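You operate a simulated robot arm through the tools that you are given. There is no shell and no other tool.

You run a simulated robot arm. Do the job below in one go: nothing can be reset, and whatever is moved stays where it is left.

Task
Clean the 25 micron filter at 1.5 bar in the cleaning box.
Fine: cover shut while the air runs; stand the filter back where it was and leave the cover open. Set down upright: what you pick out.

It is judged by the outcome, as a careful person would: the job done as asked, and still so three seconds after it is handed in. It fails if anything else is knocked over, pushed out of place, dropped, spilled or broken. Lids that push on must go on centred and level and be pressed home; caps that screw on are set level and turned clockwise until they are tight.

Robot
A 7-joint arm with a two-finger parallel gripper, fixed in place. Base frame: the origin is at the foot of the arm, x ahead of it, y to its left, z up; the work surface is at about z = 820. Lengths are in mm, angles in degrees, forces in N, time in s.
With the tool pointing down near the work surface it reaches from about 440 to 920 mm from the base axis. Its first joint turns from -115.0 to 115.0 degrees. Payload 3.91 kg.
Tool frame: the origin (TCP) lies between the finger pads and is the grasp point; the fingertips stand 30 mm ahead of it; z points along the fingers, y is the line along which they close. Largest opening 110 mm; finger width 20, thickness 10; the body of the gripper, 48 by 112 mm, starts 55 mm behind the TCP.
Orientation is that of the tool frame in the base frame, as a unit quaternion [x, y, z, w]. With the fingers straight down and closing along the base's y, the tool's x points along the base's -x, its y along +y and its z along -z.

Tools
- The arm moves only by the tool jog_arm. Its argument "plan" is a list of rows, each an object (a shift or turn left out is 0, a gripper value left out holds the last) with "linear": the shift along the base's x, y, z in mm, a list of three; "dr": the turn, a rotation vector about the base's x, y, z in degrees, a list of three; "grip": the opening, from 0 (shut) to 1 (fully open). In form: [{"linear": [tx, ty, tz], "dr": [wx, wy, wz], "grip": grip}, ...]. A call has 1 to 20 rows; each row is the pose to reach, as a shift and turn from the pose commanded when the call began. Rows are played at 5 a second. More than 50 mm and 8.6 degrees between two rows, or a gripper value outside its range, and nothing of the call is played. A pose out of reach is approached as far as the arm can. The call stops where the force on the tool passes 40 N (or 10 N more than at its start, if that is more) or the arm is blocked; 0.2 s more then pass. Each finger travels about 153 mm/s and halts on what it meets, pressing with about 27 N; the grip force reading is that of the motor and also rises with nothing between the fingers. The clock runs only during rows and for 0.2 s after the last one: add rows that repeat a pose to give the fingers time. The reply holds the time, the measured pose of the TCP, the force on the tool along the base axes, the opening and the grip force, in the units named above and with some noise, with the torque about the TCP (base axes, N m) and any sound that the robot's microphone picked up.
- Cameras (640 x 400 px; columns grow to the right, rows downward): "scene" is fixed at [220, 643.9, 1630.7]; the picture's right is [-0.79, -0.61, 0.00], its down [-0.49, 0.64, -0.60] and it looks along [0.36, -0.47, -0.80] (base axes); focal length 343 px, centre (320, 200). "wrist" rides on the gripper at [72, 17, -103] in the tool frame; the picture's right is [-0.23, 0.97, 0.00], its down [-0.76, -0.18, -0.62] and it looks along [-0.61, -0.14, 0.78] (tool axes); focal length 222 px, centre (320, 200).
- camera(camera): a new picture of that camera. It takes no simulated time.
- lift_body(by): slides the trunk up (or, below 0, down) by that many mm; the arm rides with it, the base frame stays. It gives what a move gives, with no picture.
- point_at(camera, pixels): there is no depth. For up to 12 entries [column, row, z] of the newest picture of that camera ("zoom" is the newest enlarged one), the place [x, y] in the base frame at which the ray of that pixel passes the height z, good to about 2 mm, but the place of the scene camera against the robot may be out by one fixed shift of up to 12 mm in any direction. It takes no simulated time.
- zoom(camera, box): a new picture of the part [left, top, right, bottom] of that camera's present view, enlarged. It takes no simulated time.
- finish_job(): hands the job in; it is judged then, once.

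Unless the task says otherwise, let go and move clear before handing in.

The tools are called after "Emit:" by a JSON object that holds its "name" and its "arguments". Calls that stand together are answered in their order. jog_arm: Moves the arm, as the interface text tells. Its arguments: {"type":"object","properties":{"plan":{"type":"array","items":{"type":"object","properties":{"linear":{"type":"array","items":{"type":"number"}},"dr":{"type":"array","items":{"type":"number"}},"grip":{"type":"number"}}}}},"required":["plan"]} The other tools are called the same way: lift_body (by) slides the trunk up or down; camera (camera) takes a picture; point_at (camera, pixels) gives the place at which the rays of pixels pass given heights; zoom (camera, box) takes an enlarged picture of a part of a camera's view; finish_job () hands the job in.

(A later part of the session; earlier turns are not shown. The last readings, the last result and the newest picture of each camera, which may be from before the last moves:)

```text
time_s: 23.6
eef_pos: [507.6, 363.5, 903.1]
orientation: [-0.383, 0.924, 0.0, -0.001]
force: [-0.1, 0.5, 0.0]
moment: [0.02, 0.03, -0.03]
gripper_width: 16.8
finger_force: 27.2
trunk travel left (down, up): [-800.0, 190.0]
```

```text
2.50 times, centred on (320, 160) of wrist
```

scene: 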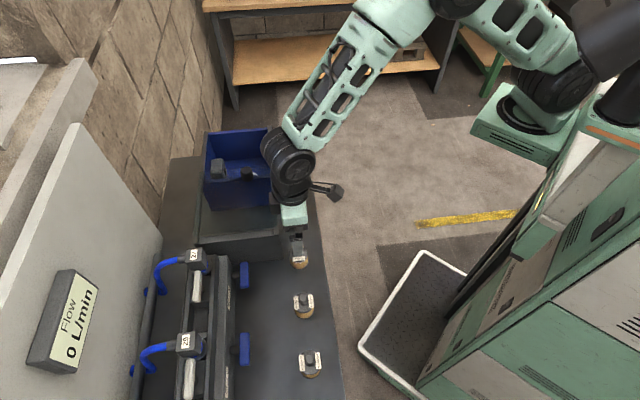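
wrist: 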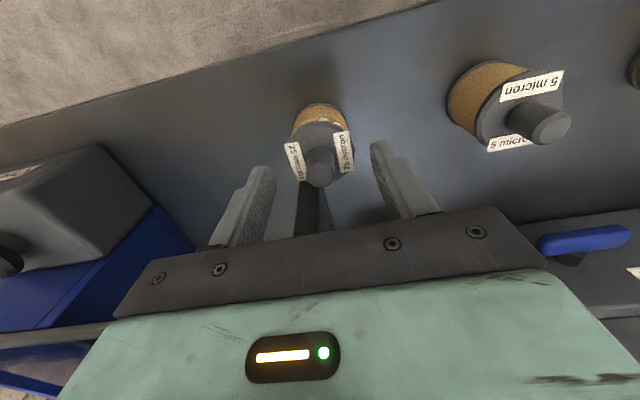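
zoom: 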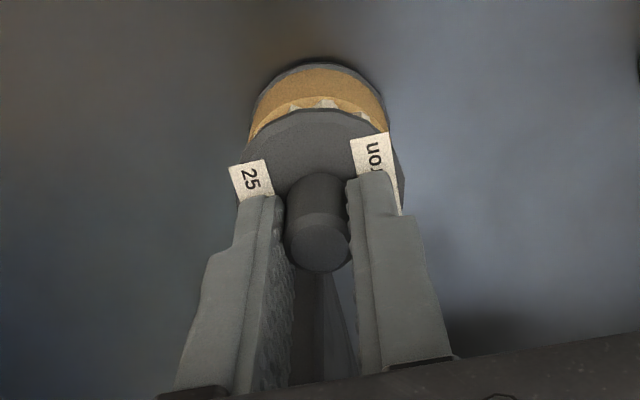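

Now the stem is held (16.8 mm) with the filter standing at TCP (507.6,363.5,903). I lift it straight up and check.

Emit:
{"name": "jog_arm", "arguments": {"plan": [{"linear": [0, 0, 10]}, {"linear": [0, 0, 25]}, {"linear": [0, 0, 50]}, {"linear": [0, 0, 85]}, {"linear": [0, 0, 120]}, {"linear": [0, 0, 160]}, {"linear": [0, 0, 200]}, {"linear": [0, 0, 200]}]}}

Emit:
{"name": "camera", "arguments": {"camera": "wrist"}}

Emit:
{"name": "zoom", "arguments": {"camera": "scene", "box": [230, 150, 360, 280]}}

```text
time_s: 25.4
eef_pos: [507.7, 362.1, 1101.7]
orientation: [-0.383, 0.924, 0.0, 0.0]
force: [0.2, -0.3, -0.9]
moment: [-0.01, 0.02, -0.02]
gripper_width: 16.8
finger_force: 26.9
trunk travel left (down, up): [-800.0, 190.0]
```

```text
taken
```

wrist: 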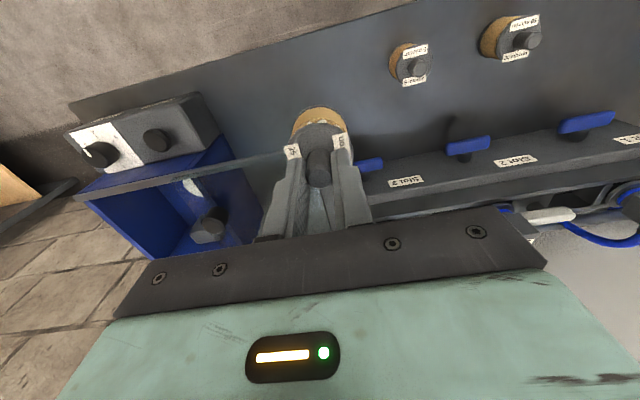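

```text
3.08 times, centred on (295, 215) of scene
```

zoom: 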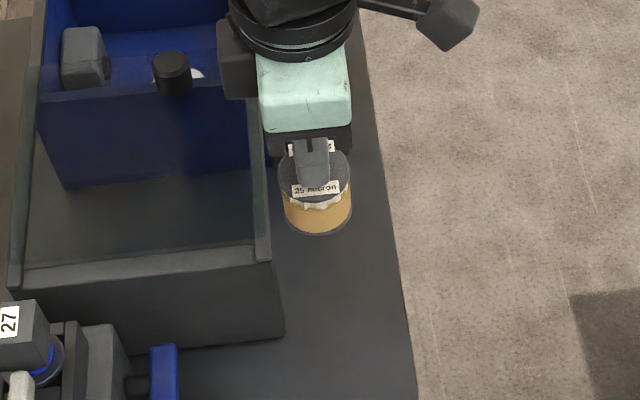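

The filter is held steadily. I carry it at z≈1100 over to above the seat disc in the box and look down.

Emit:
{"name": "jog_arm", "arguments": {"plan": [{"linear": [40, -16, 0]}, {"linear": [80, -32, 0]}, {"linear": [120, -48, 0]}, {"linear": [160, -65, 0]}, {"linear": [200, -81, 0]}, {"linear": [240, -97, 0]}, {"linear": [270, -110, 0]}, {"linear": [286, -116, 0]}, {"linear": [286, -116, 0]}]}}

Emit:
{"name": "camera", "arguments": {"camera": "wrist"}}

Emit:
{"name": "zoom", "arguments": {"camera": "wrist", "box": [220, 10, 420, 150]}}

Emit:
{"name": "camera", "arguments": {"camera": "scene"}}

```text
time_s: 27.4
eef_pos: [791.8, 248.2, 1103.6]
orientation: [-0.383, 0.924, 0.0, -0.001]
force: [0.0, 0.0, -0.8]
moment: [0.0, -0.02, -0.01]
gripper_width: 16.3
finger_force: 26.8
trunk travel left (down, up): [-800.0, 190.0]
```

```text
taken
```

wrist: 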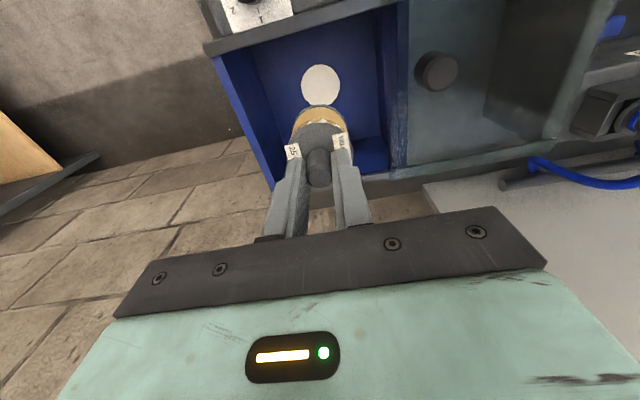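

```text
2.86 times, centred on (320, 80) of wrist
```

zoom: 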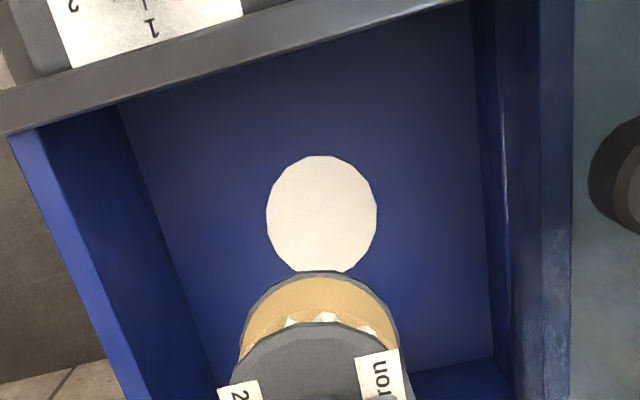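

```text
taken
```

scene: 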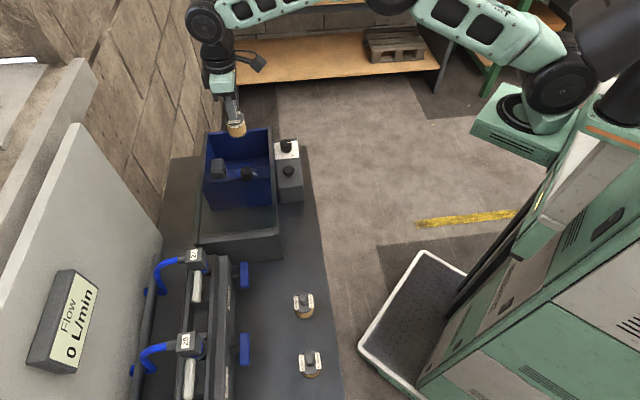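

The seat disc's centre is at (320.4,84.8) in the wrist picture. I check its place.

Emit:
{"name": "point_at", "arguments": {"camera": "wrist", "pixels": [[320.4, 84.8, 825], [320.4, 84.8, 830], [320.4, 84.8, 835], [320.4, 84.8, 840]]}}

Emit:
{"name": "zoom", "arguments": {"camera": "scene", "box": [190, 110, 300, 215]}}

```text
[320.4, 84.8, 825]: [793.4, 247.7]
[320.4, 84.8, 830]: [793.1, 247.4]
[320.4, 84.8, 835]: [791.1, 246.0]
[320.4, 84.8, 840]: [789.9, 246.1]
```

```text
3.81 times, centred on (245, 162) of scene
```

zoom: 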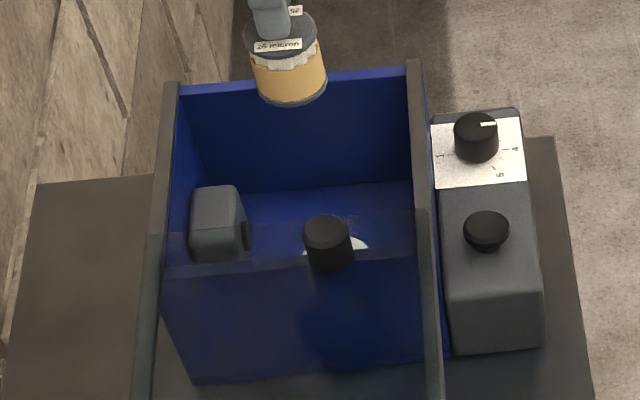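

The disc centre is at (793,247.5), right under the filter. I lower to about 16 mm above the seat and look.

Emit:
{"name": "jog_arm", "arguments": {"plan": [{"linear": [0.8, -0.6, -35]}, {"linear": [0.8, -0.6, -70]}, {"linear": [0.8, -0.6, -105]}, {"linear": [0.8, -0.6, -135]}, {"linear": [0.8, -0.6, -160]}, {"linear": [0.8, -0.6, -173]}, {"linear": [0.8, -0.6, -173]}]}}

Emit:
{"name": "camera", "arguments": {"camera": "wrist"}}

Emit:
{"name": "zoom", "arguments": {"camera": "scene", "box": [190, 110, 300, 215]}}

```text
time_s: 29.0
eef_pos: [792.2, 246.4, 929.8]
orientation: [-0.383, 0.924, 0.0, 0.0]
force: [-0.5, -0.3, -0.8]
moment: [0.0, 0.01, -0.04]
gripper_width: 16.5
finger_force: 26.7
trunk travel left (down, up): [-800.0, 190.0]
```

```text
taken
```

wrist: 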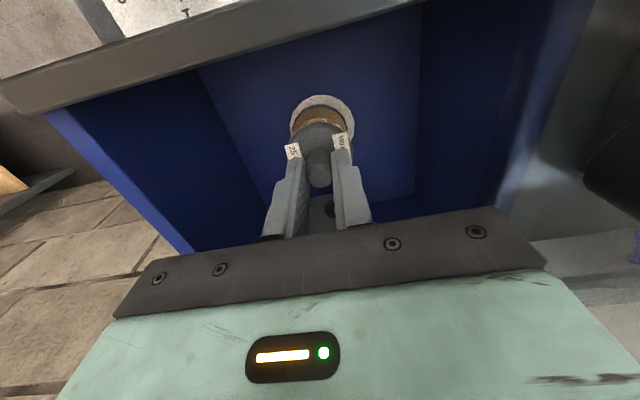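

```text
3.81 times, centred on (245, 162) of scene
```

zoom: 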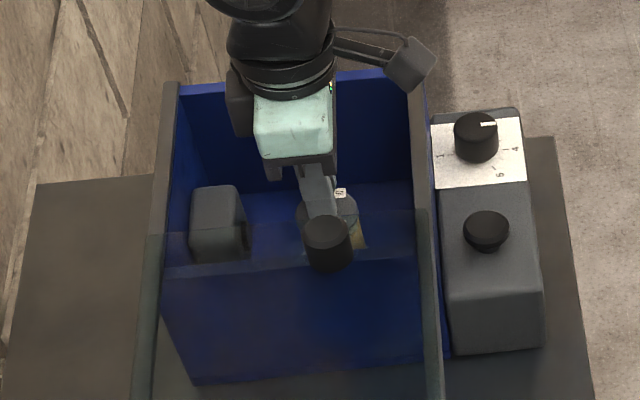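

The filter hangs centred over the disc (disc rim visible at 320,97-150). I lower slowly to just above seating.

Emit:
{"name": "jog_arm", "arguments": {"plan": [{"linear": [0, 0, -4]}, {"linear": [0, 0, -8]}, {"linear": [0, 0, -11]}, {"linear": [0, 0, -14]}, {"linear": [0, 0, -16]}, {"linear": [0, 0, -16]}]}}

Emit:
{"name": "zoom", "arguments": {"camera": "wrist", "box": [260, 80, 380, 200]}}

```text
time_s: 30.4
eef_pos: [794.4, 247.7, 916.1]
orientation: [-0.383, 0.924, 0.0, 0.003]
force: [-4.0, -2.4, 23.1]
moment: [0.09, 0.34, 0.01]
gripper_width: 16.8
finger_force: 27.4
trunk travel left (down, up): [-800.0, 190.0]
```

```text
3.33 times, centred on (320, 140) of wrist
```

zoom: 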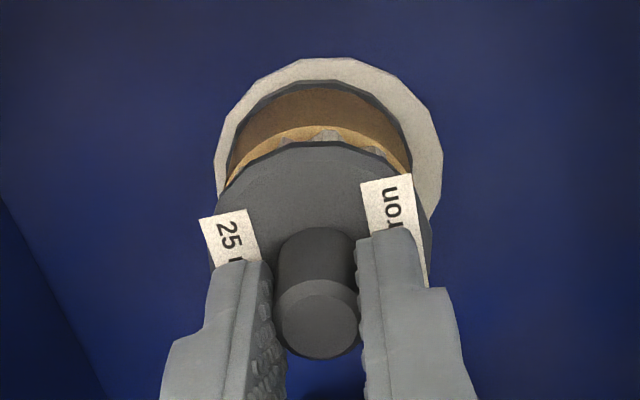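

The filter touches the seat (23 N at z=916). I take the pressure off and open the fingers, then rise a little.

Emit:
{"name": "jog_arm", "arguments": {"plan": [{"linear": [0, 0, 1]}, {"linear": [0, 0, 2]}, {"linear": [0, 0, 2], "grip": 0.25}, {"linear": [0, 0, 2], "grip": 0.5}, {"linear": [0, 0, 2], "grip": 0.5}, {"linear": [0, 0, 2], "grip": 0.5}]}}

Emit:
{"name": "zoom", "arguments": {"camera": "wrist", "box": [260, 80, 380, 200]}}

```text
time_s: 31.8
eef_pos: [794.6, 247.2, 915.3]
orientation: [-0.383, 0.924, 0.0, 0.0]
force: [-0.5, 0.0, -0.7]
moment: [-0.01, 0.01, -0.01]
gripper_width: 55.3
finger_force: 0.0
trunk travel left (down, up): [-800.0, 190.0]
```

```text
3.33 times, centred on (320, 140) of wrist
```

zoom: 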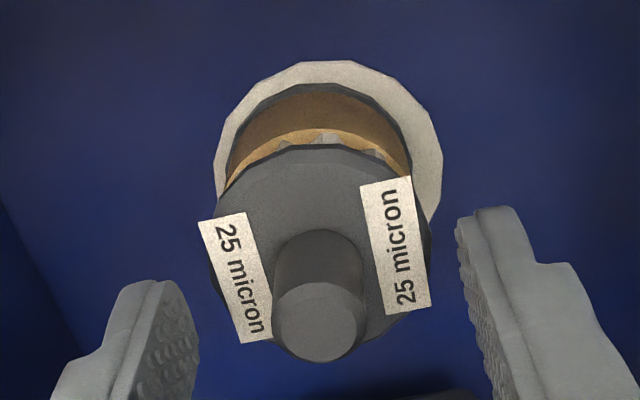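

The filter stands free on the seat. I rise straight up and go to the cover knob at about (692,325).

Emit:
{"name": "jog_arm", "arguments": {"plan": [{"linear": [0, 0, 30]}, {"linear": [0, 0, 75]}, {"linear": [0, 0, 120]}, {"linear": [0, 0, 160], "grip": 0.8}, {"linear": [-34, 26, 160], "grip": 0.8}, {"linear": [-68, 52, 160], "grip": 0.8}, {"linear": [-102, 77, 150], "grip": 0.8}, {"linear": [-102, 77, 140], "grip": 0.8}, {"linear": [-102, 77, 140], "grip": 0.8}]}}

Emit:
{"name": "camera", "arguments": {"camera": "wrist"}}

Emit:
{"name": "zoom", "arguments": {"camera": "scene", "box": [190, 110, 300, 215]}}

```text
time_s: 33.8
eef_pos: [693.0, 324.5, 1053.3]
orientation: [-0.382, 0.924, 0.0, 0.0]
force: [0.1, 0.1, -0.5]
moment: [0.05, 0.0, 0.04]
gripper_width: 88.1
finger_force: 0.0
trunk travel left (down, up): [-800.0, 190.0]
```

```text
taken
```

wrist: 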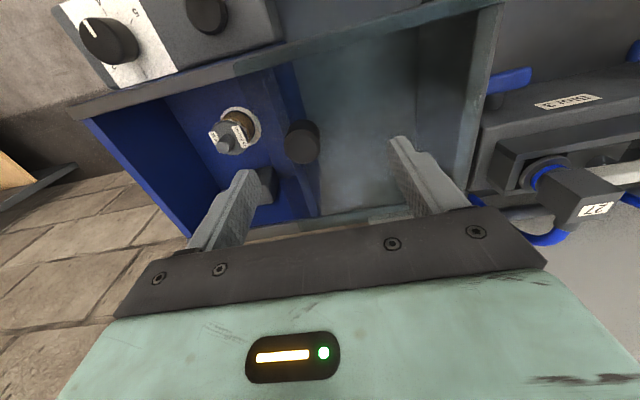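

```text
3.81 times, centred on (245, 162) of scene
```

zoom: 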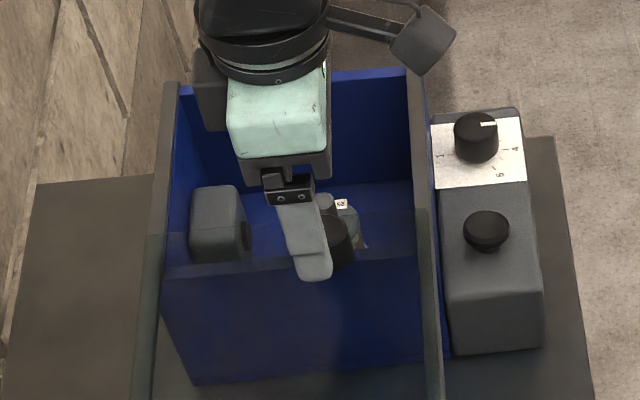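

The filter stands upright on the seat. The knob is at (302,142), a bit off from where I let go, so I re-measure it before gripping.

Emit:
{"name": "zoom", "arguments": {"camera": "wrist", "box": [260, 100, 340, 180]}}

Emit:
{"name": "point_at", "arguments": {"camera": "wrist", "pixels": [[302, 144, 985], [302, 144, 990], [302, 144, 995]]}}

```text
5.00 times, centred on (300, 140) of wrist
```

zoom: 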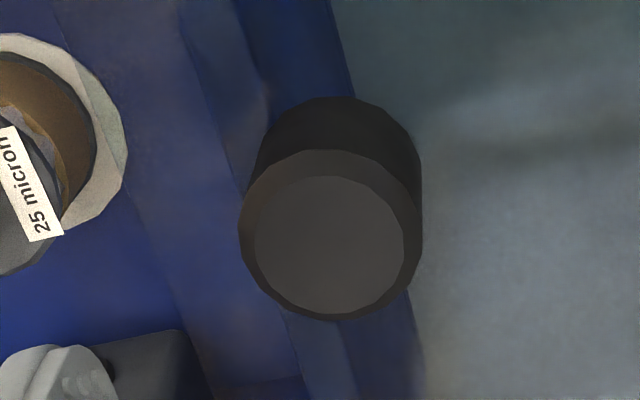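

```text
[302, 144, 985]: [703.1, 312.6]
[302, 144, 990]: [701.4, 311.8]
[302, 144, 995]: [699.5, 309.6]
```

The knob's top is centred near (704,313.5,990). I move over it, lower and grip.

Emit:
{"name": "jog_arm", "arguments": {"plan": [{"linear": [10.5, -11, 0]}, {"linear": [10.5, -11, -25]}, {"linear": [10.5, -11, -45]}, {"linear": [10.5, -11, -56]}, {"linear": [10.5, -11, -56], "grip": 0.15}, {"linear": [10.5, -11, -56], "grip": 0.15}, {"linear": [10.5, -11, -56], "grip": 0.15}, {"linear": [10.5, -11, -56], "grip": 0.15}]}}

Emit:
{"name": "camera", "arguments": {"camera": "wrist"}}

```text
time_s: 35.6
eef_pos: [703.8, 312.8, 998.9]
orientation: [-0.383, 0.924, 0.0, 0.0]
force: [-0.4, 0.6, 0.5]
moment: [-0.41, -0.66, -0.08]
gripper_width: 29.4
finger_force: 44.6
trunk travel left (down, up): [-800.0, 190.0]
```

```text
taken
```

wrist: 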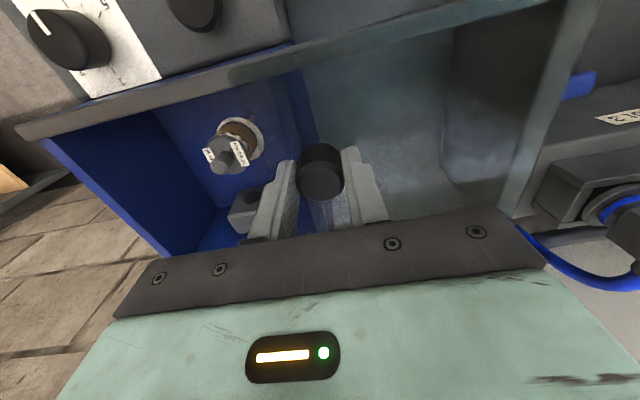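

The knob is held again. I slide the cover back 158 mm towards shut.

Emit:
{"name": "jog_arm", "arguments": {"plan": [{"linear": [10.2, -10.2, 0]}, {"linear": [20.4, -20.4, 0]}, {"linear": [30.5, -30.5, 0]}, {"linear": [40.7, -40.7, 0]}, {"linear": [50.9, -50.9, 0]}, {"linear": [61.1, -61.1, -0.5]}, {"linear": [71.3, -71.3, -0.5]}, {"linear": [81.4, -81.4, -1]}, {"linear": [91.6, -91.6, -1]}, {"linear": [101.8, -101.8, -1.5]}, {"linear": [111.7, -111.7, -1.5]}, {"linear": [111.7, -111.7, -1.5]}]}}

Emit:
{"name": "camera", "arguments": {"camera": "wrist"}}

Emit:
{"name": "zoom", "arguments": {"camera": "scene", "box": [190, 100, 300, 215]}}

```text
time_s: 38.2
eef_pos: [814.2, 200.7, 998.3]
orientation: [-0.383, 0.924, 0.001, 0.001]
force: [8.3, 5.5, 24.7]
moment: [0.41, 1.49, 0.22]
gripper_width: 29.2
finger_force: 45.3
trunk travel left (down, up): [-800.0, 190.0]
```

```text
taken
```

wrist: 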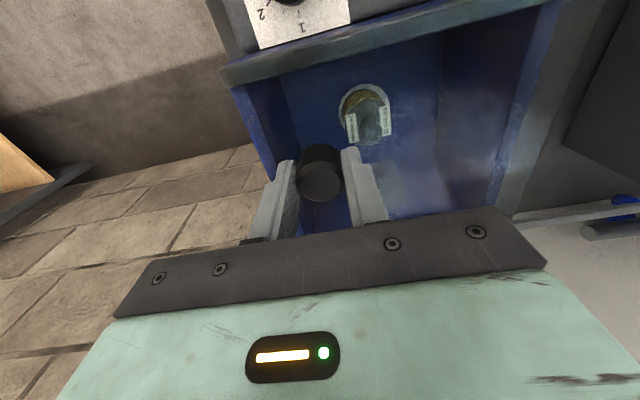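

```text
3.48 times, centred on (245, 158) of scene
```

zoom: 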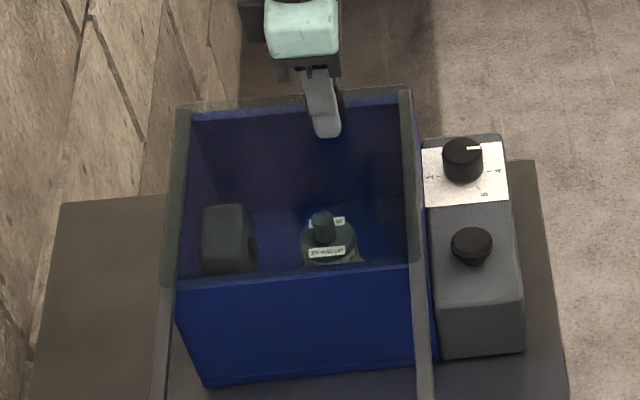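

The cover is nearly shut (6 mm to go) and I am pressing down 25 N, so I ease up 1.5 mm and push the last millimetres.

Emit:
{"name": "jog_arm", "arguments": {"plan": [{"linear": [0, 0, 1.5]}, {"linear": [2, -2, 1.5]}, {"linear": [4, -4, 1.5]}, {"linear": [5.5, -5.5, 1.5]}, {"linear": [7, -7, 1.5]}, {"linear": [7, -7, 1.5]}]}}

Emit:
{"name": "zoom", "arguments": {"camera": "scene", "box": [190, 100, 300, 215]}}

```text
time_s: 39.6
eef_pos: [820.0, 196.3, 999.0]
orientation: [-0.383, 0.924, 0.001, -0.001]
force: [2.4, 19.9, 10.7]
moment: [0.19, -1.13, 0.13]
gripper_width: 29.6
finger_force: 45.6
trunk travel left (down, up): [-800.0, 190.0]
```

```text
3.48 times, centred on (245, 158) of scene
```

zoom: 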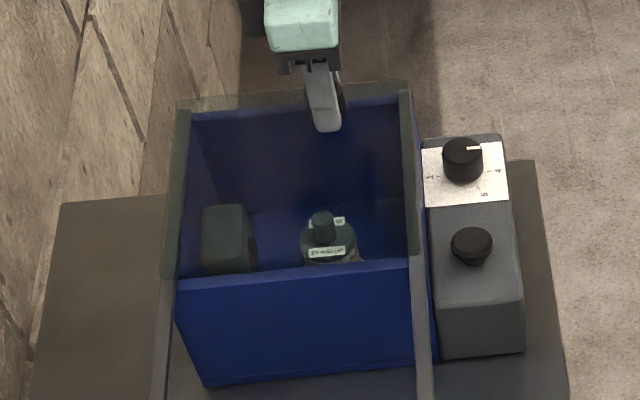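

The cover is at its shut end (t matches the starting place). I relax the push slightly, open the fingers, rise and check.

Emit:
{"name": "jog_arm", "arguments": {"plan": [{"linear": [-0.3, 1.2, -0.3]}, {"linear": [-0.3, 1.2, -0.3], "grip": 0.2}, {"linear": [-0.3, 1.2, -0.3], "grip": 0.5}, {"linear": [-0.3, 1.2, -0.3], "grip": 0.7}, {"linear": [-0.3, 1.2, -0.3], "grip": 0.7}, {"linear": [-0.3, 1.2, 30], "grip": 0.7}, {"linear": [-0.3, 1.2, 66], "grip": 0.7}, {"linear": [-0.3, 1.2, 66], "grip": 0.7}]}}

Emit:
{"name": "camera", "arguments": {"camera": "wrist"}}

Emit:
{"name": "zoom", "arguments": {"camera": "scene", "box": [190, 100, 300, 215]}}

```text
time_s: 41.4
eef_pos: [820.7, 194.4, 1065.5]
orientation: [-0.382, 0.924, 0.001, 0.0]
force: [0.7, 0.1, -0.7]
moment: [-0.03, -0.02, -0.02]
gripper_width: 77.3
finger_force: 0.1
trunk travel left (down, up): [-800.0, 190.0]
```

```text
taken
```

wrist: 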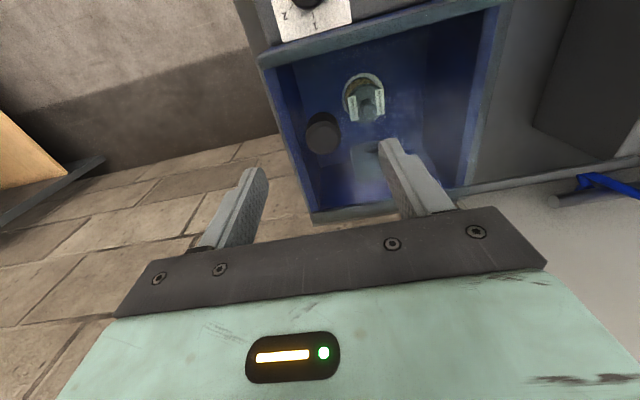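

```text
3.48 times, centred on (245, 158) of scene
```

zoom: 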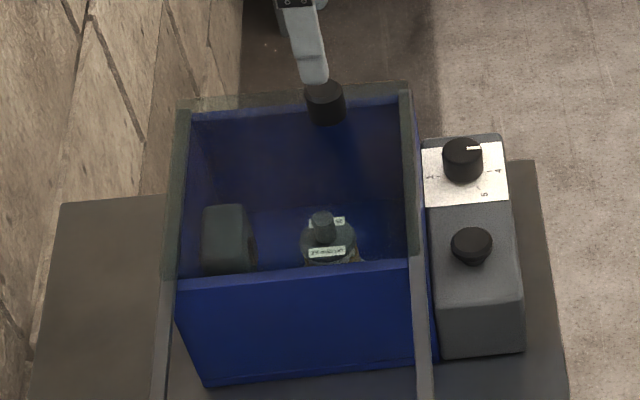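

The cover is shut exactly where it was at the start. Next the dial: I go above it at (739,128) and turn the tool to -45° to start the 150° anticlockwise turn from 4 to 1.5.

Emit:
{"name": "jog_arm", "arguments": {"plan": [{"linear": [-7, -6, 0], "dr": [0, 0, -8.2]}, {"linear": [-15, -12, 0], "dr": [0, 0, -16.4]}, {"linear": [-22, -18, 0], "dr": [0, 0, -24.5]}, {"linear": [-30, -24, 0], "dr": [0, 0, -32.7]}, {"linear": [-37, -30, 0], "dr": [0, 0, -40.9]}, {"linear": [-45, -36, 0], "dr": [0, 0, -49.1]}, {"linear": [-52, -42, 0], "dr": [0, 0, -57.3]}, {"linear": [-60, -48, 0], "dr": [0, 0, -65.5]}, {"linear": [-67, -54, 0], "dr": [0, 0, -73.6]}, {"linear": [-75, -60, 0], "dr": [0, 0, -81.8]}, {"linear": [-82, -66, 0], "dr": [0, 0, -90], "grip": 0.55}, {"linear": [-82, -66, -40], "dr": [0, 0, -90], "grip": 0.55}, {"linear": [-82, -66, -65], "dr": [0, 0, -90], "grip": 0.55}, {"linear": [-82, -66, -65], "dr": [0, 0, -90], "grip": 0.55}]}}

Emit:
{"name": "camera", "arguments": {"camera": "wrist"}}

Emit:
{"name": "zoom", "arguments": {"camera": "wrist", "box": [270, 80, 370, 180]}}

Emit:
{"name": "zoom", "arguments": {"camera": "scene", "box": [250, 100, 330, 210]}}

```text
time_s: 44.4
eef_pos: [738.6, 128.2, 999.5]
orientation: [0.384, 0.923, -0.001, 0.0]
force: [-0.7, 0.2, 0.1]
moment: [-0.01, 0.0, -0.03]
gripper_width: 60.5
finger_force: 0.2
trunk travel left (down, up): [-800.0, 190.0]
```

```text
taken
```

wrist: 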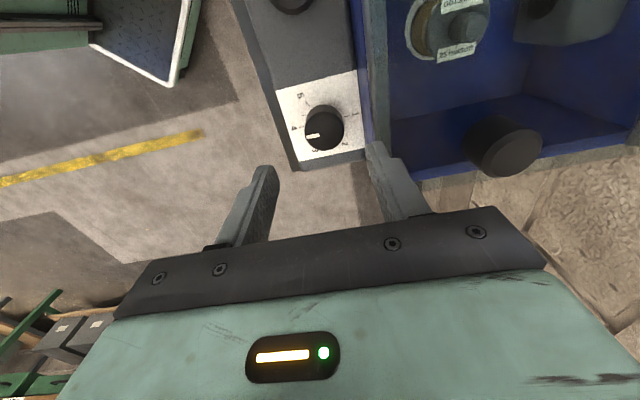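

```text
4.00 times, centred on (320, 130) of wrist
```

zoom: 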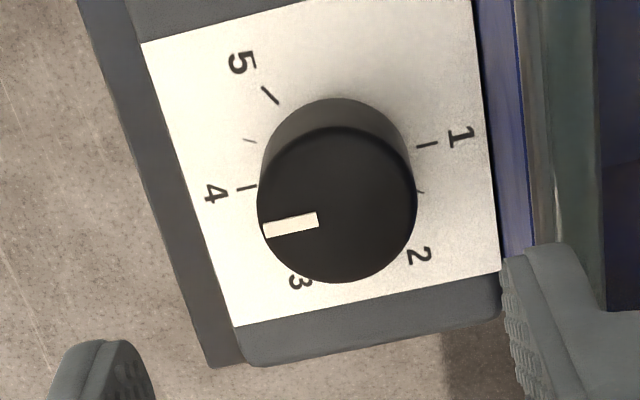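

```text
3.64 times, centred on (290, 155) of scene
```

zoom: 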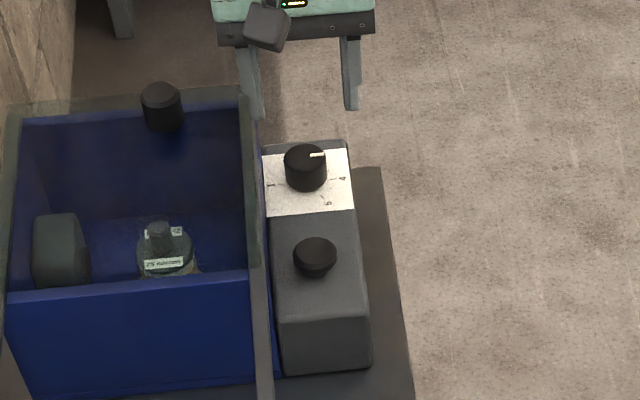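

The dial scale is clear now: 1 at right, then 2, 3, 4, 5 clockwise, 60° per bar, with the 1.5 tick at (420,192) in the zoom. I measure the dial's centre and height.

Emit:
{"name": "point_at", "arguments": {"camera": "wrist", "pixels": [[324.3, 131.2, 900], [324.3, 131.2, 905], [324.3, 131.2, 910], [324.3, 131.2, 915], [324.3, 121.5, 880], [324.3, 121.5, 885], [324.3, 121.5, 890]]}}

```text
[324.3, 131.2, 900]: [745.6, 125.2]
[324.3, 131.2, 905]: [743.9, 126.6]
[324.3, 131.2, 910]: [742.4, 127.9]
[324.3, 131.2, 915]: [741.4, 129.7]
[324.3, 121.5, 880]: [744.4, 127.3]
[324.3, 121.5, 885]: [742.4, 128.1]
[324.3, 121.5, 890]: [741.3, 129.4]
```

The dial's axis is at about (742.5,128), top z≈910, scale plate z≈885. To keep the fingers clear of the box wall I turn to yaw +5° first, then lower onto the dial.

Emit:
{"name": "jog_arm", "arguments": {"plan": [{"linear": [1, 0, 0], "dr": [0, 0, 8], "grip": 0.5}, {"linear": [2, 0, 0], "dr": [0, 0, 16], "grip": 0.5}, {"linear": [3, 0, 0], "dr": [0, 0, 24], "grip": 0.5}, {"linear": [4, 0, 0], "dr": [0, 0, 32], "grip": 0.5}, {"linear": [4, 0, 0], "dr": [0, 0, 40], "grip": 0.5}, {"linear": [4, 0, 0], "dr": [0, 0, 47], "grip": 0.5}, {"linear": [4, 0, 0], "dr": [0, 0, 50], "grip": 0.5}, {"linear": [4, 0, -25], "dr": [0, 0, 50], "grip": 0.5}, {"linear": [4, 0, -45], "dr": [0, 0, 50], "grip": 0.5}, {"linear": [4, 0, -45], "dr": [0, 0, 50], "grip": 0.5}]}}

Emit:
{"name": "camera", "arguments": {"camera": "wrist"}}

Emit:
{"name": "zoom", "arguments": {"camera": "wrist", "box": [270, 100, 370, 200]}}

```text
time_s: 46.6
eef_pos: [742.7, 130.9, 955.2]
orientation: [-0.043, 0.999, 0.0, 0.0]
force: [0.7, -0.2, -0.5]
moment: [0.02, 0.01, 0.01]
gripper_width: 55.0
finger_force: 0.1
trunk travel left (down, up): [-800.0, 190.0]
```

```text
taken
```

wrist: 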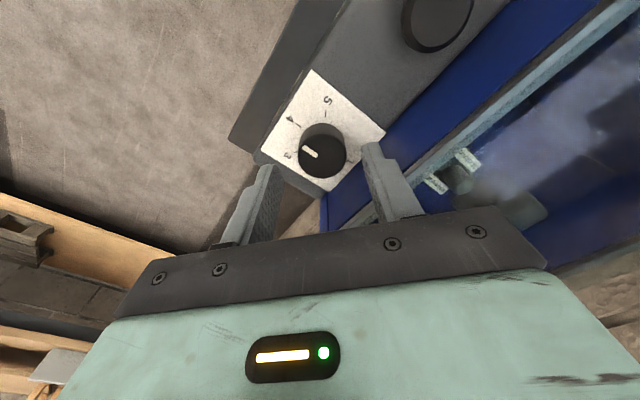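

```text
4.00 times, centred on (320, 150) of wrist
```

zoom: 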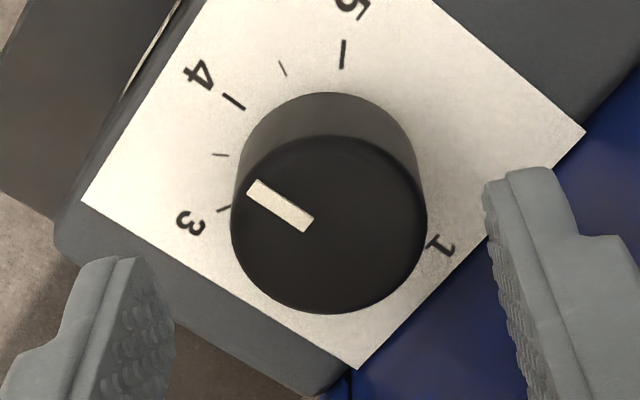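

I check the dial centre and the boundary between control block and blue wall from this view.

Emit:
{"name": "point_at", "arguments": {"camera": "wrist", "pixels": [[322.3, 156, 905], [322.3, 156, 910], [322.3, 156, 915], [385.7, 133, 885], [330, 192.5, 885], [352, 168, 885], [440, 160, 950], [520, 97, 950]]}}

Emit:
{"name": "zoom", "arguments": {"camera": "scene", "box": [250, 100, 330, 160]}}

```text
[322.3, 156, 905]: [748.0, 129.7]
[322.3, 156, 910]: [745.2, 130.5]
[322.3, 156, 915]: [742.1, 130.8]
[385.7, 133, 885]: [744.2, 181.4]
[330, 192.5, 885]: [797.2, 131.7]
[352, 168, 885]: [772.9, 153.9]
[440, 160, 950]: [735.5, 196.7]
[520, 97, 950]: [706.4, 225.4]
```

```text
6.67 times, centred on (290, 130) of scene
```

zoom: 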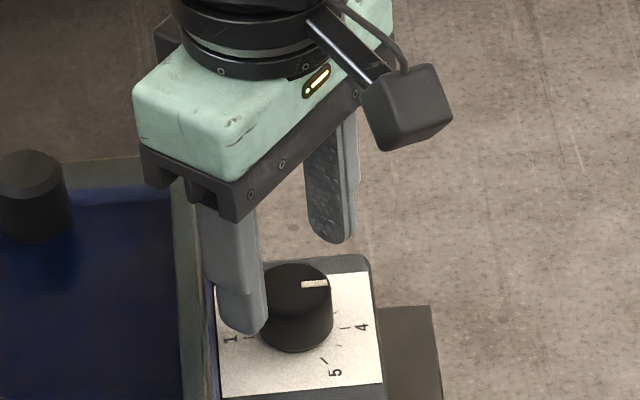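

The plate's edge is at s≈655, so 37 mm from the dial axis (about 744,130). I turn 7° more, narrow the opening to 49 mm and lower to grip the dial.

Emit:
{"name": "jog_arm", "arguments": {"plan": [{"linear": [1.5, -0.5, 0], "dr": [0, 0, 7], "grip": 0.45}, {"linear": [1.5, -0.5, -10], "dr": [0, 0, 7], "grip": 0.45}, {"linear": [1.5, -0.5, -22], "dr": [0, 0, 7], "grip": 0.45}, {"linear": [1.5, -0.5, -32], "dr": [0, 0, 7], "grip": 0.45}, {"linear": [1.5, -0.5, -32], "dr": [0, 0, 7], "grip": 0.45}]}}

Emit:
{"name": "zoom", "arguments": {"camera": "wrist", "box": [240, 80, 400, 220]}}

Emit:
{"name": "zoom", "arguments": {"camera": "scene", "box": [250, 100, 330, 160]}}

```text
time_s: 47.8
eef_pos: [744.8, 128.8, 925.4]
orientation: [-0.104, 0.995, 0.0, 0.001]
force: [-4.7, -0.7, 21.7]
moment: [-0.55, 0.26, -0.04]
gripper_width: 49.9
finger_force: 0.8
trunk travel left (down, up): [-800.0, 190.0]
```

```text
2.86 times, centred on (320, 150) of wrist
```

zoom: 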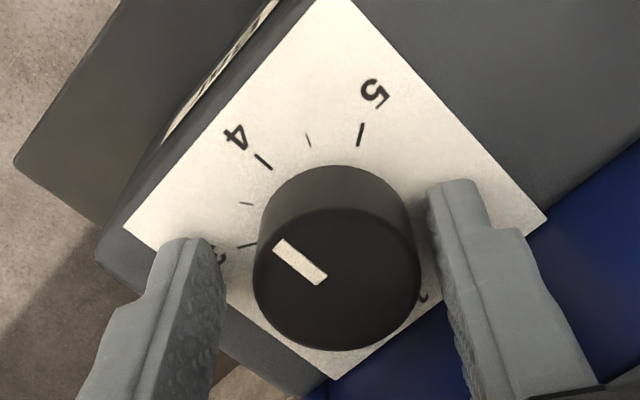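

```text
6.67 times, centred on (290, 130) of scene
```

zoom: 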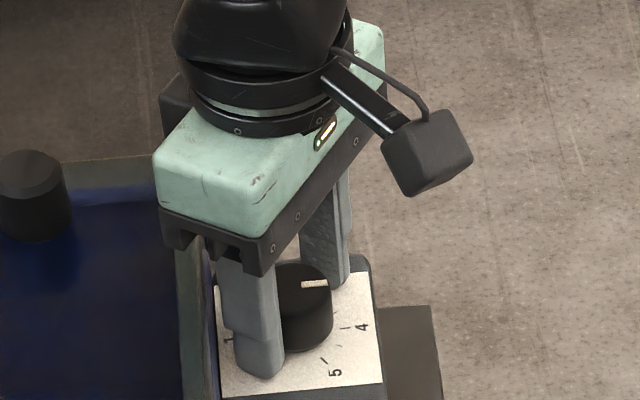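

The fingertips touched the scale plate (22 N, so plate z≈895) and the dial centre is nearer (741,131.5). I rise 5 mm, shift by (-4,+2.7) and close on the dial.

Emit:
{"name": "jog_arm", "arguments": {"plan": [{"linear": [0, 0, 5]}, {"linear": [-4, 2.7, 5]}, {"linear": [-4, 2.7, 5]}, {"linear": [-4, 2.7, 5], "grip": 0.2}, {"linear": [-4, 2.7, 5], "grip": 0.2}, {"linear": [-4, 2.7, 5], "grip": 0.2}, {"linear": [-4, 2.7, 5], "grip": 0.2}]}}

Emit:
{"name": "zoom", "arguments": {"camera": "wrist", "box": [240, 80, 400, 220]}}

```text
time_s: 49.4
eef_pos: [739.6, 132.1, 927.4]
orientation: [-0.104, 0.995, 0.0, -0.001]
force: [-2.4, 7.9, -9.4]
moment: [0.23, -1.18, 0.0]
gripper_width: 33.3
finger_force: 45.4
trunk travel left (down, up): [-800.0, 190.0]
```

```text
2.86 times, centred on (320, 150) of wrist
```

zoom: 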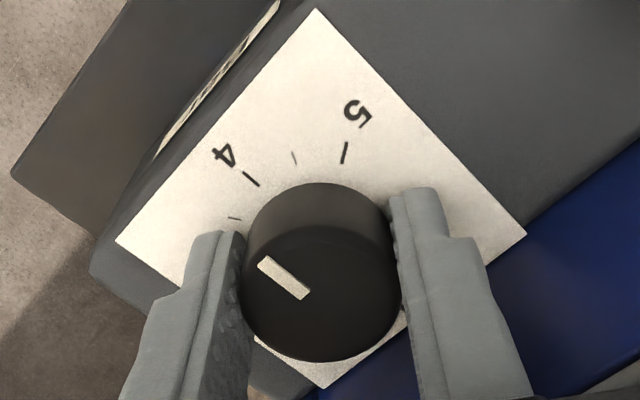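

The dial is gripped at 33.3 mm. I turn 30° anticlockwise first and check that the pointer follows.

Emit:
{"name": "jog_arm", "arguments": {"plan": [{"dr": [0, 0, 6]}, {"dr": [0, 0, 12]}, {"dr": [0, 0, 18]}, {"dr": [0, 0, 24]}, {"dr": [0, 0, 30]}, {"dr": [0, 0, 30]}]}}

Emit:
{"name": "zoom", "arguments": {"camera": "wrist", "box": [240, 80, 400, 220]}}

Emit:
{"name": "zoom", "arguments": {"camera": "scene", "box": [250, 100, 330, 160]}}

```text
time_s: 50.8
eef_pos: [740.7, 131.8, 927.7]
orientation: [-0.359, 0.933, 0.001, -0.002]
force: [-11.3, 2.9, -15.8]
moment: [-0.07, -0.23, 0.01]
gripper_width: 33.1
finger_force: 45.5
trunk travel left (down, up): [-800.0, 190.0]
```

```text
2.86 times, centred on (320, 150) of wrist
```

zoom: 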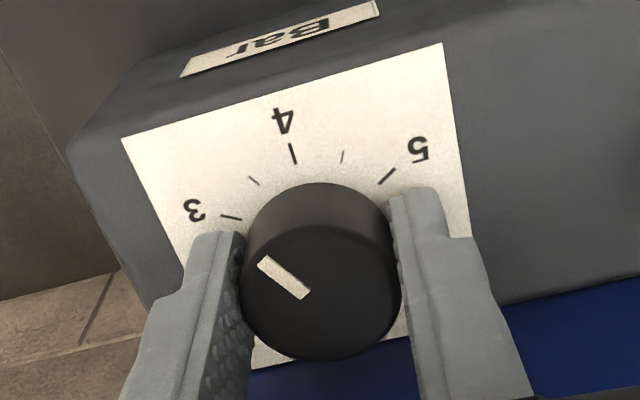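

```text
6.67 times, centred on (290, 130) of scene
```

zoom: 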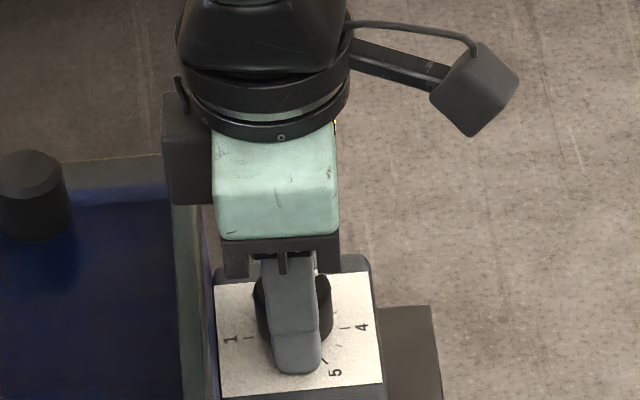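

The pointer follows; it is now near 3.5. I turn another 45° with a small correction for the side force.

Emit:
{"name": "jog_arm", "arguments": {"plan": [{"linear": [-0.5, 0, -0.7], "dr": [0, 0, 6]}, {"linear": [-0.8, 0, -1], "dr": [0, 0, 12]}, {"linear": [-0.8, 0, -1], "dr": [0, 0, 18]}, {"linear": [-0.8, 0, -1], "dr": [0, 0, 24]}, {"linear": [-0.8, 0, -1], "dr": [0, 0, 30]}, {"linear": [-0.8, 0, -1], "dr": [0, 0, 37]}, {"linear": [-0.8, 0, -1], "dr": [0, 0, 45]}, {"linear": [-0.8, 0, -1], "dr": [0, 0, 45]}]}}

Emit:
{"name": "zoom", "arguments": {"camera": "wrist", "box": [240, 80, 400, 220]}}

Emit:
{"name": "camera", "arguments": {"camera": "scene"}}

```text
time_s: 52.6
eef_pos: [740.1, 132.3, 926.6]
orientation: [-0.689, 0.724, 0.0, 0.0]
force: [-1.6, 1.9, -10.7]
moment: [0.87, -0.14, -0.02]
gripper_width: 33.2
finger_force: 44.3
trunk travel left (down, up): [-800.0, 190.0]
```

```text
2.86 times, centred on (320, 150) of wrist
```

zoom: 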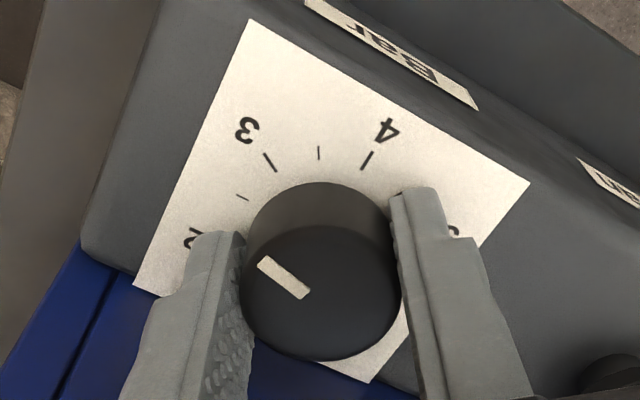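

```text
taken
```

scene: 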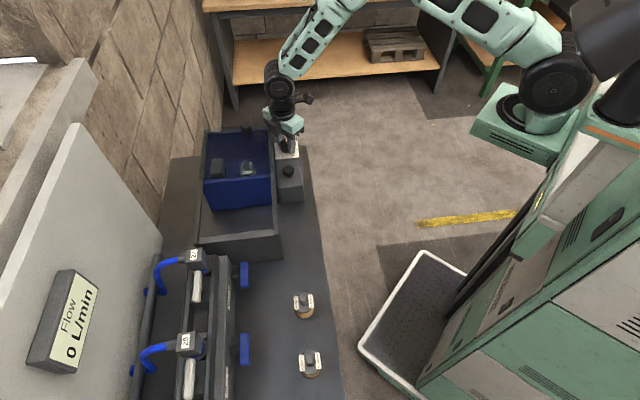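

Yaw 87° reached, the pointer is at about 2.75 — the remaining turn is 75°. I release, rise, turn back to yaw 12° and lower again.

Emit:
{"name": "jog_arm", "arguments": {"plan": [{"linear": [0, 0, 0], "grip": 0.4}, {"linear": [0, 0, 0], "grip": 0.4}, {"linear": [0, 0, 15], "grip": 0.4}, {"linear": [0, 0, 32], "grip": 0.4}, {"linear": [0, 0, 32], "dr": [0, 0, -8], "grip": 0.4}, {"linear": [0, 0, 32], "dr": [0, 0, -16], "grip": 0.4}, {"linear": [0, 0, 32], "dr": [0, 0, -24], "grip": 0.4}, {"linear": [0, 0, 32], "dr": [0, 0, -32], "grip": 0.4}, {"linear": [0, 0, 32], "dr": [0, 0, -40], "grip": 0.4}, {"linear": [0, 0, 32], "dr": [0, 0, -48], "grip": 0.4}, {"linear": [0, 0, 32], "dr": [0, 0, -56], "grip": 0.4}, {"linear": [0, 0, 32], "dr": [0, 0, -64], "grip": 0.4}, {"linear": [0, 0, 32], "dr": [0, 0, -72], "grip": 0.4}, {"linear": [0, 0, 32], "dr": [0, 0, -75], "grip": 0.4}, {"linear": [0, 0, 32], "dr": [0, 0, -75], "grip": 0.4}]}}

Emit:
{"name": "zoom", "arguments": {"camera": "wrist", "box": [240, 80, 400, 220]}}

Emit:
{"name": "zoom", "arguments": {"camera": "scene", "box": [250, 100, 330, 160]}}

```text
time_s: 55.8
eef_pos: [739.7, 132.3, 960.2]
orientation: [-0.104, 0.995, 0.0, 0.0]
force: [-0.6, -0.5, 0.1]
moment: [-0.01, 0.0, -0.01]
gripper_width: 44.0
finger_force: 0.1
trunk travel left (down, up): [-800.0, 190.0]
```

```text
2.86 times, centred on (320, 150) of wrist
```

zoom: 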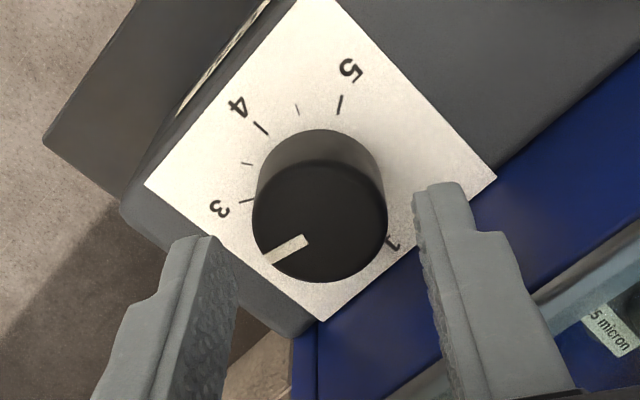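

```text
6.67 times, centred on (290, 130) of scene
```

zoom: 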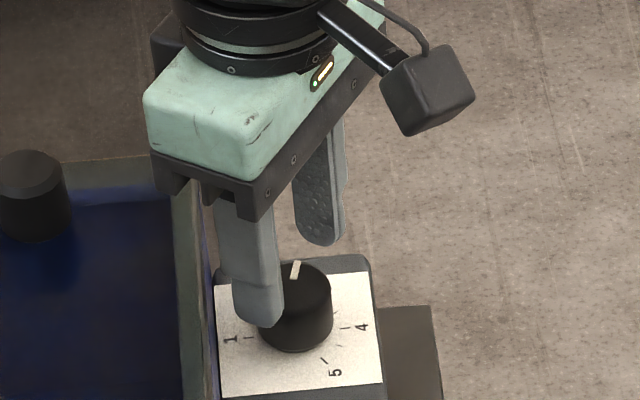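

The dial stayed put with its pointer just below the 3 mark (about 2.75). I lower and grip again.

Emit:
{"name": "jog_arm", "arguments": {"plan": [{"linear": [0.5, -0.5, -16]}, {"linear": [0.5, -0.5, -33]}, {"linear": [0.5, -0.5, -33]}, {"linear": [0.5, -0.5, -33], "grip": 0.2}, {"linear": [0.5, -0.5, -33], "grip": 0.2}, {"linear": [0.5, -0.5, -33], "grip": 0.2}]}}

Emit:
{"name": "zoom", "arguments": {"camera": "wrist", "box": [240, 80, 400, 220]}}

```text
time_s: 57.2
eef_pos: [740.3, 131.9, 927.2]
orientation: [-0.105, 0.994, 0.0, 0.0]
force: [-1.1, 6.5, -1.8]
moment: [-0.17, -0.52, 0.0]
gripper_width: 33.6
finger_force: 45.1
trunk travel left (down, up): [-800.0, 190.0]
```

```text
2.86 times, centred on (320, 150) of wrist
```

zoom: 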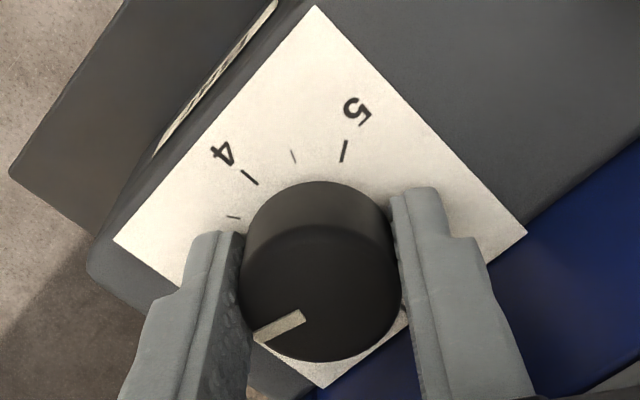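

Gripped again. I turn another 75° anticlockwise.

Emit:
{"name": "jog_arm", "arguments": {"plan": [{"dr": [0, 0, 7]}, {"dr": [0, 0, 14]}, {"linear": [-0.3, 0, -0.5], "dr": [0, 0, 21]}, {"linear": [-0.5, 0, -0.7], "dr": [0, 0, 28]}, {"linear": [-0.7, 0, -1], "dr": [0, 0, 35]}, {"linear": [-0.7, 0, -1], "dr": [0, 0, 42]}, {"linear": [-0.7, 0, -1], "dr": [0, 0, 49]}, {"linear": [-0.7, 0, -1], "dr": [0, 0, 56]}, {"linear": [-0.7, 0, -1], "dr": [0, 0, 63]}, {"linear": [-0.7, 0, -1], "dr": [0, 0, 70]}, {"linear": [-0.7, 0, -1], "dr": [0, 0, 75]}, {"linear": [-0.7, 0, -1], "dr": [0, 0, 75]}]}}

Emit:
{"name": "zoom", "arguments": {"camera": "wrist", "box": [240, 80, 400, 220]}}

Emit:
{"name": "zoom", "arguments": {"camera": "scene", "box": [250, 100, 330, 160]}}

```text
time_s: 59.8
eef_pos: [739.4, 132.0, 925.6]
orientation: [-0.69, 0.724, -0.001, 0.002]
force: [13.3, 19.1, 21.4]
moment: [0.79, 0.31, 0.02]
gripper_width: 33.6
finger_force: 44.5
trunk travel left (down, up): [-800.0, 190.0]
```

```text
2.86 times, centred on (320, 150) of wrist
```

zoom: 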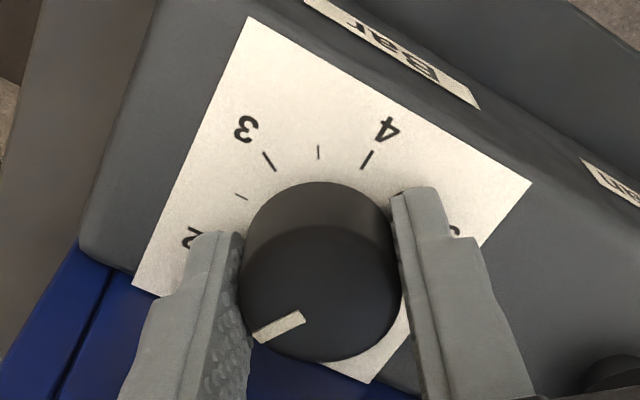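

```text
6.67 times, centred on (290, 130) of scene
```

zoom: 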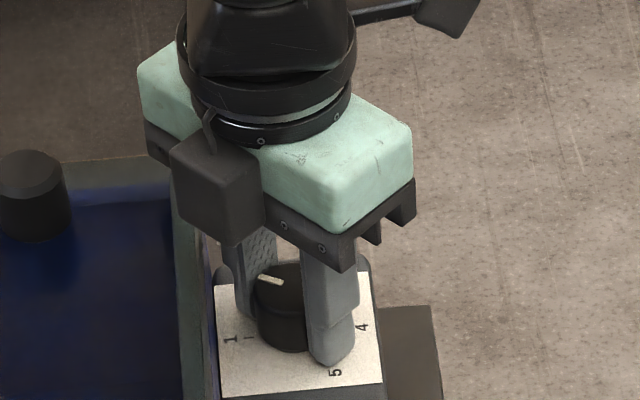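

The pointer now points between 1 and 2. I ease up, release, rise and turn back to -45° to check the setting from the known view.

Emit:
{"name": "jog_arm", "arguments": {"plan": [{"linear": [0, 0, 2]}, {"linear": [0, 0, 2], "grip": 0.4}, {"linear": [0, 0, 2], "grip": 0.4}, {"linear": [0, 0, 35], "grip": 0.4}, {"linear": [0, 0, 75], "grip": 0.4}, {"linear": [0, 0, 75], "dr": [0, 0, -8.4]}, {"linear": [0, 0, 75], "dr": [0, 0, -16.8]}, {"linear": [0, 0, 75], "dr": [0, 0, -25.2]}, {"linear": [0, 0, 75], "dr": [0, 0, -33.6]}, {"linear": [0, 0, 75], "dr": [0, 0, -42]}, {"linear": [0, 0, 75], "dr": [0, 0, -50.4]}, {"linear": [0, 0, 75], "dr": [0, 0, -58.8]}, {"linear": [0, 0, 75], "dr": [0, 0, -67.2]}, {"linear": [0, 0, 75], "dr": [0, 0, -75.6]}, {"linear": [0, 0, 75], "dr": [0, 0, -84]}, {"linear": [0, 0, 75], "dr": [0, 0, -92.4]}, {"linear": [0, 0, 75], "dr": [0, 0, -100.8]}, {"linear": [0, 0, 75], "dr": [0, 0, -109.2]}, {"linear": [0, 0, 75], "dr": [0, 0, -117.6]}, {"linear": [0, 0, 75], "dr": [0, 0, -126]}]}}

Emit:
{"name": "camera", "arguments": {"camera": "wrist"}}

Emit:
{"name": "zoom", "arguments": {"camera": "wrist", "box": [270, 80, 370, 180]}}

Emit:
{"name": "zoom", "arguments": {"camera": "scene", "box": [264, 130, 312, 160]}}

```text
time_s: 64.0
eef_pos: [738.9, 131.2, 1000.9]
orientation: [0.335, 0.942, 0.0, 0.0]
force: [0.1, -0.8, -0.5]
moment: [-0.03, 0.01, 0.0]
gripper_width: 44.2
finger_force: 0.0
trunk travel left (down, up): [-800.0, 190.0]
```

```text
taken
```

wrist: 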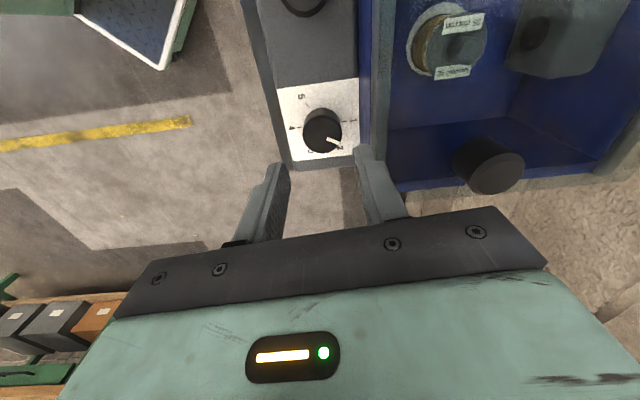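

```text
4.00 times, centred on (320, 130) of wrist
```

zoom: 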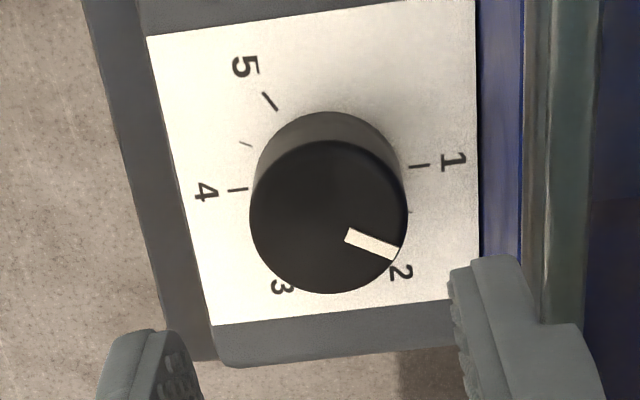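

```text
13.33 times, centred on (288, 145) of scene
```

zoom: 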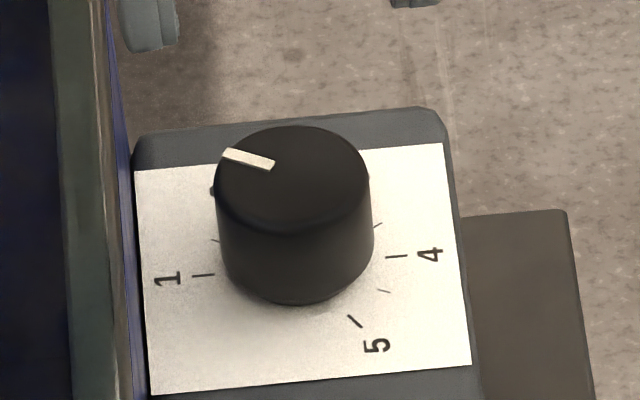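

The pointer lies close to the 1.5 tick. I zoom in further and use point_at to compare its angle with the tick marks exactly.

Emit:
{"name": "zoom", "arguments": {"camera": "wrist", "box": [295, 105, 351, 160]}}

```text
7.27 times, centred on (323, 132) of wrist
```

zoom: 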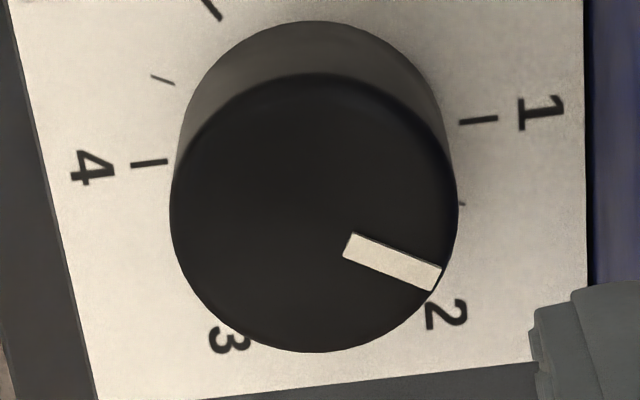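

Emit:
{"name": "point_at", "arguments": {"camera": "zoom", "pixels": [[349.5, 244.5, 919], [436.5, 279, 919], [478, 120, 895], [149, 163, 895], [462, 203, 895], [315, 214, 919]]}}

```text
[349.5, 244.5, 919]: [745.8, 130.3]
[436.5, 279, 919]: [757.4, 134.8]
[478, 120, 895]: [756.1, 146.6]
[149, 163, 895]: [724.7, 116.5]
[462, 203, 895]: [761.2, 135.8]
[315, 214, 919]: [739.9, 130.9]
```

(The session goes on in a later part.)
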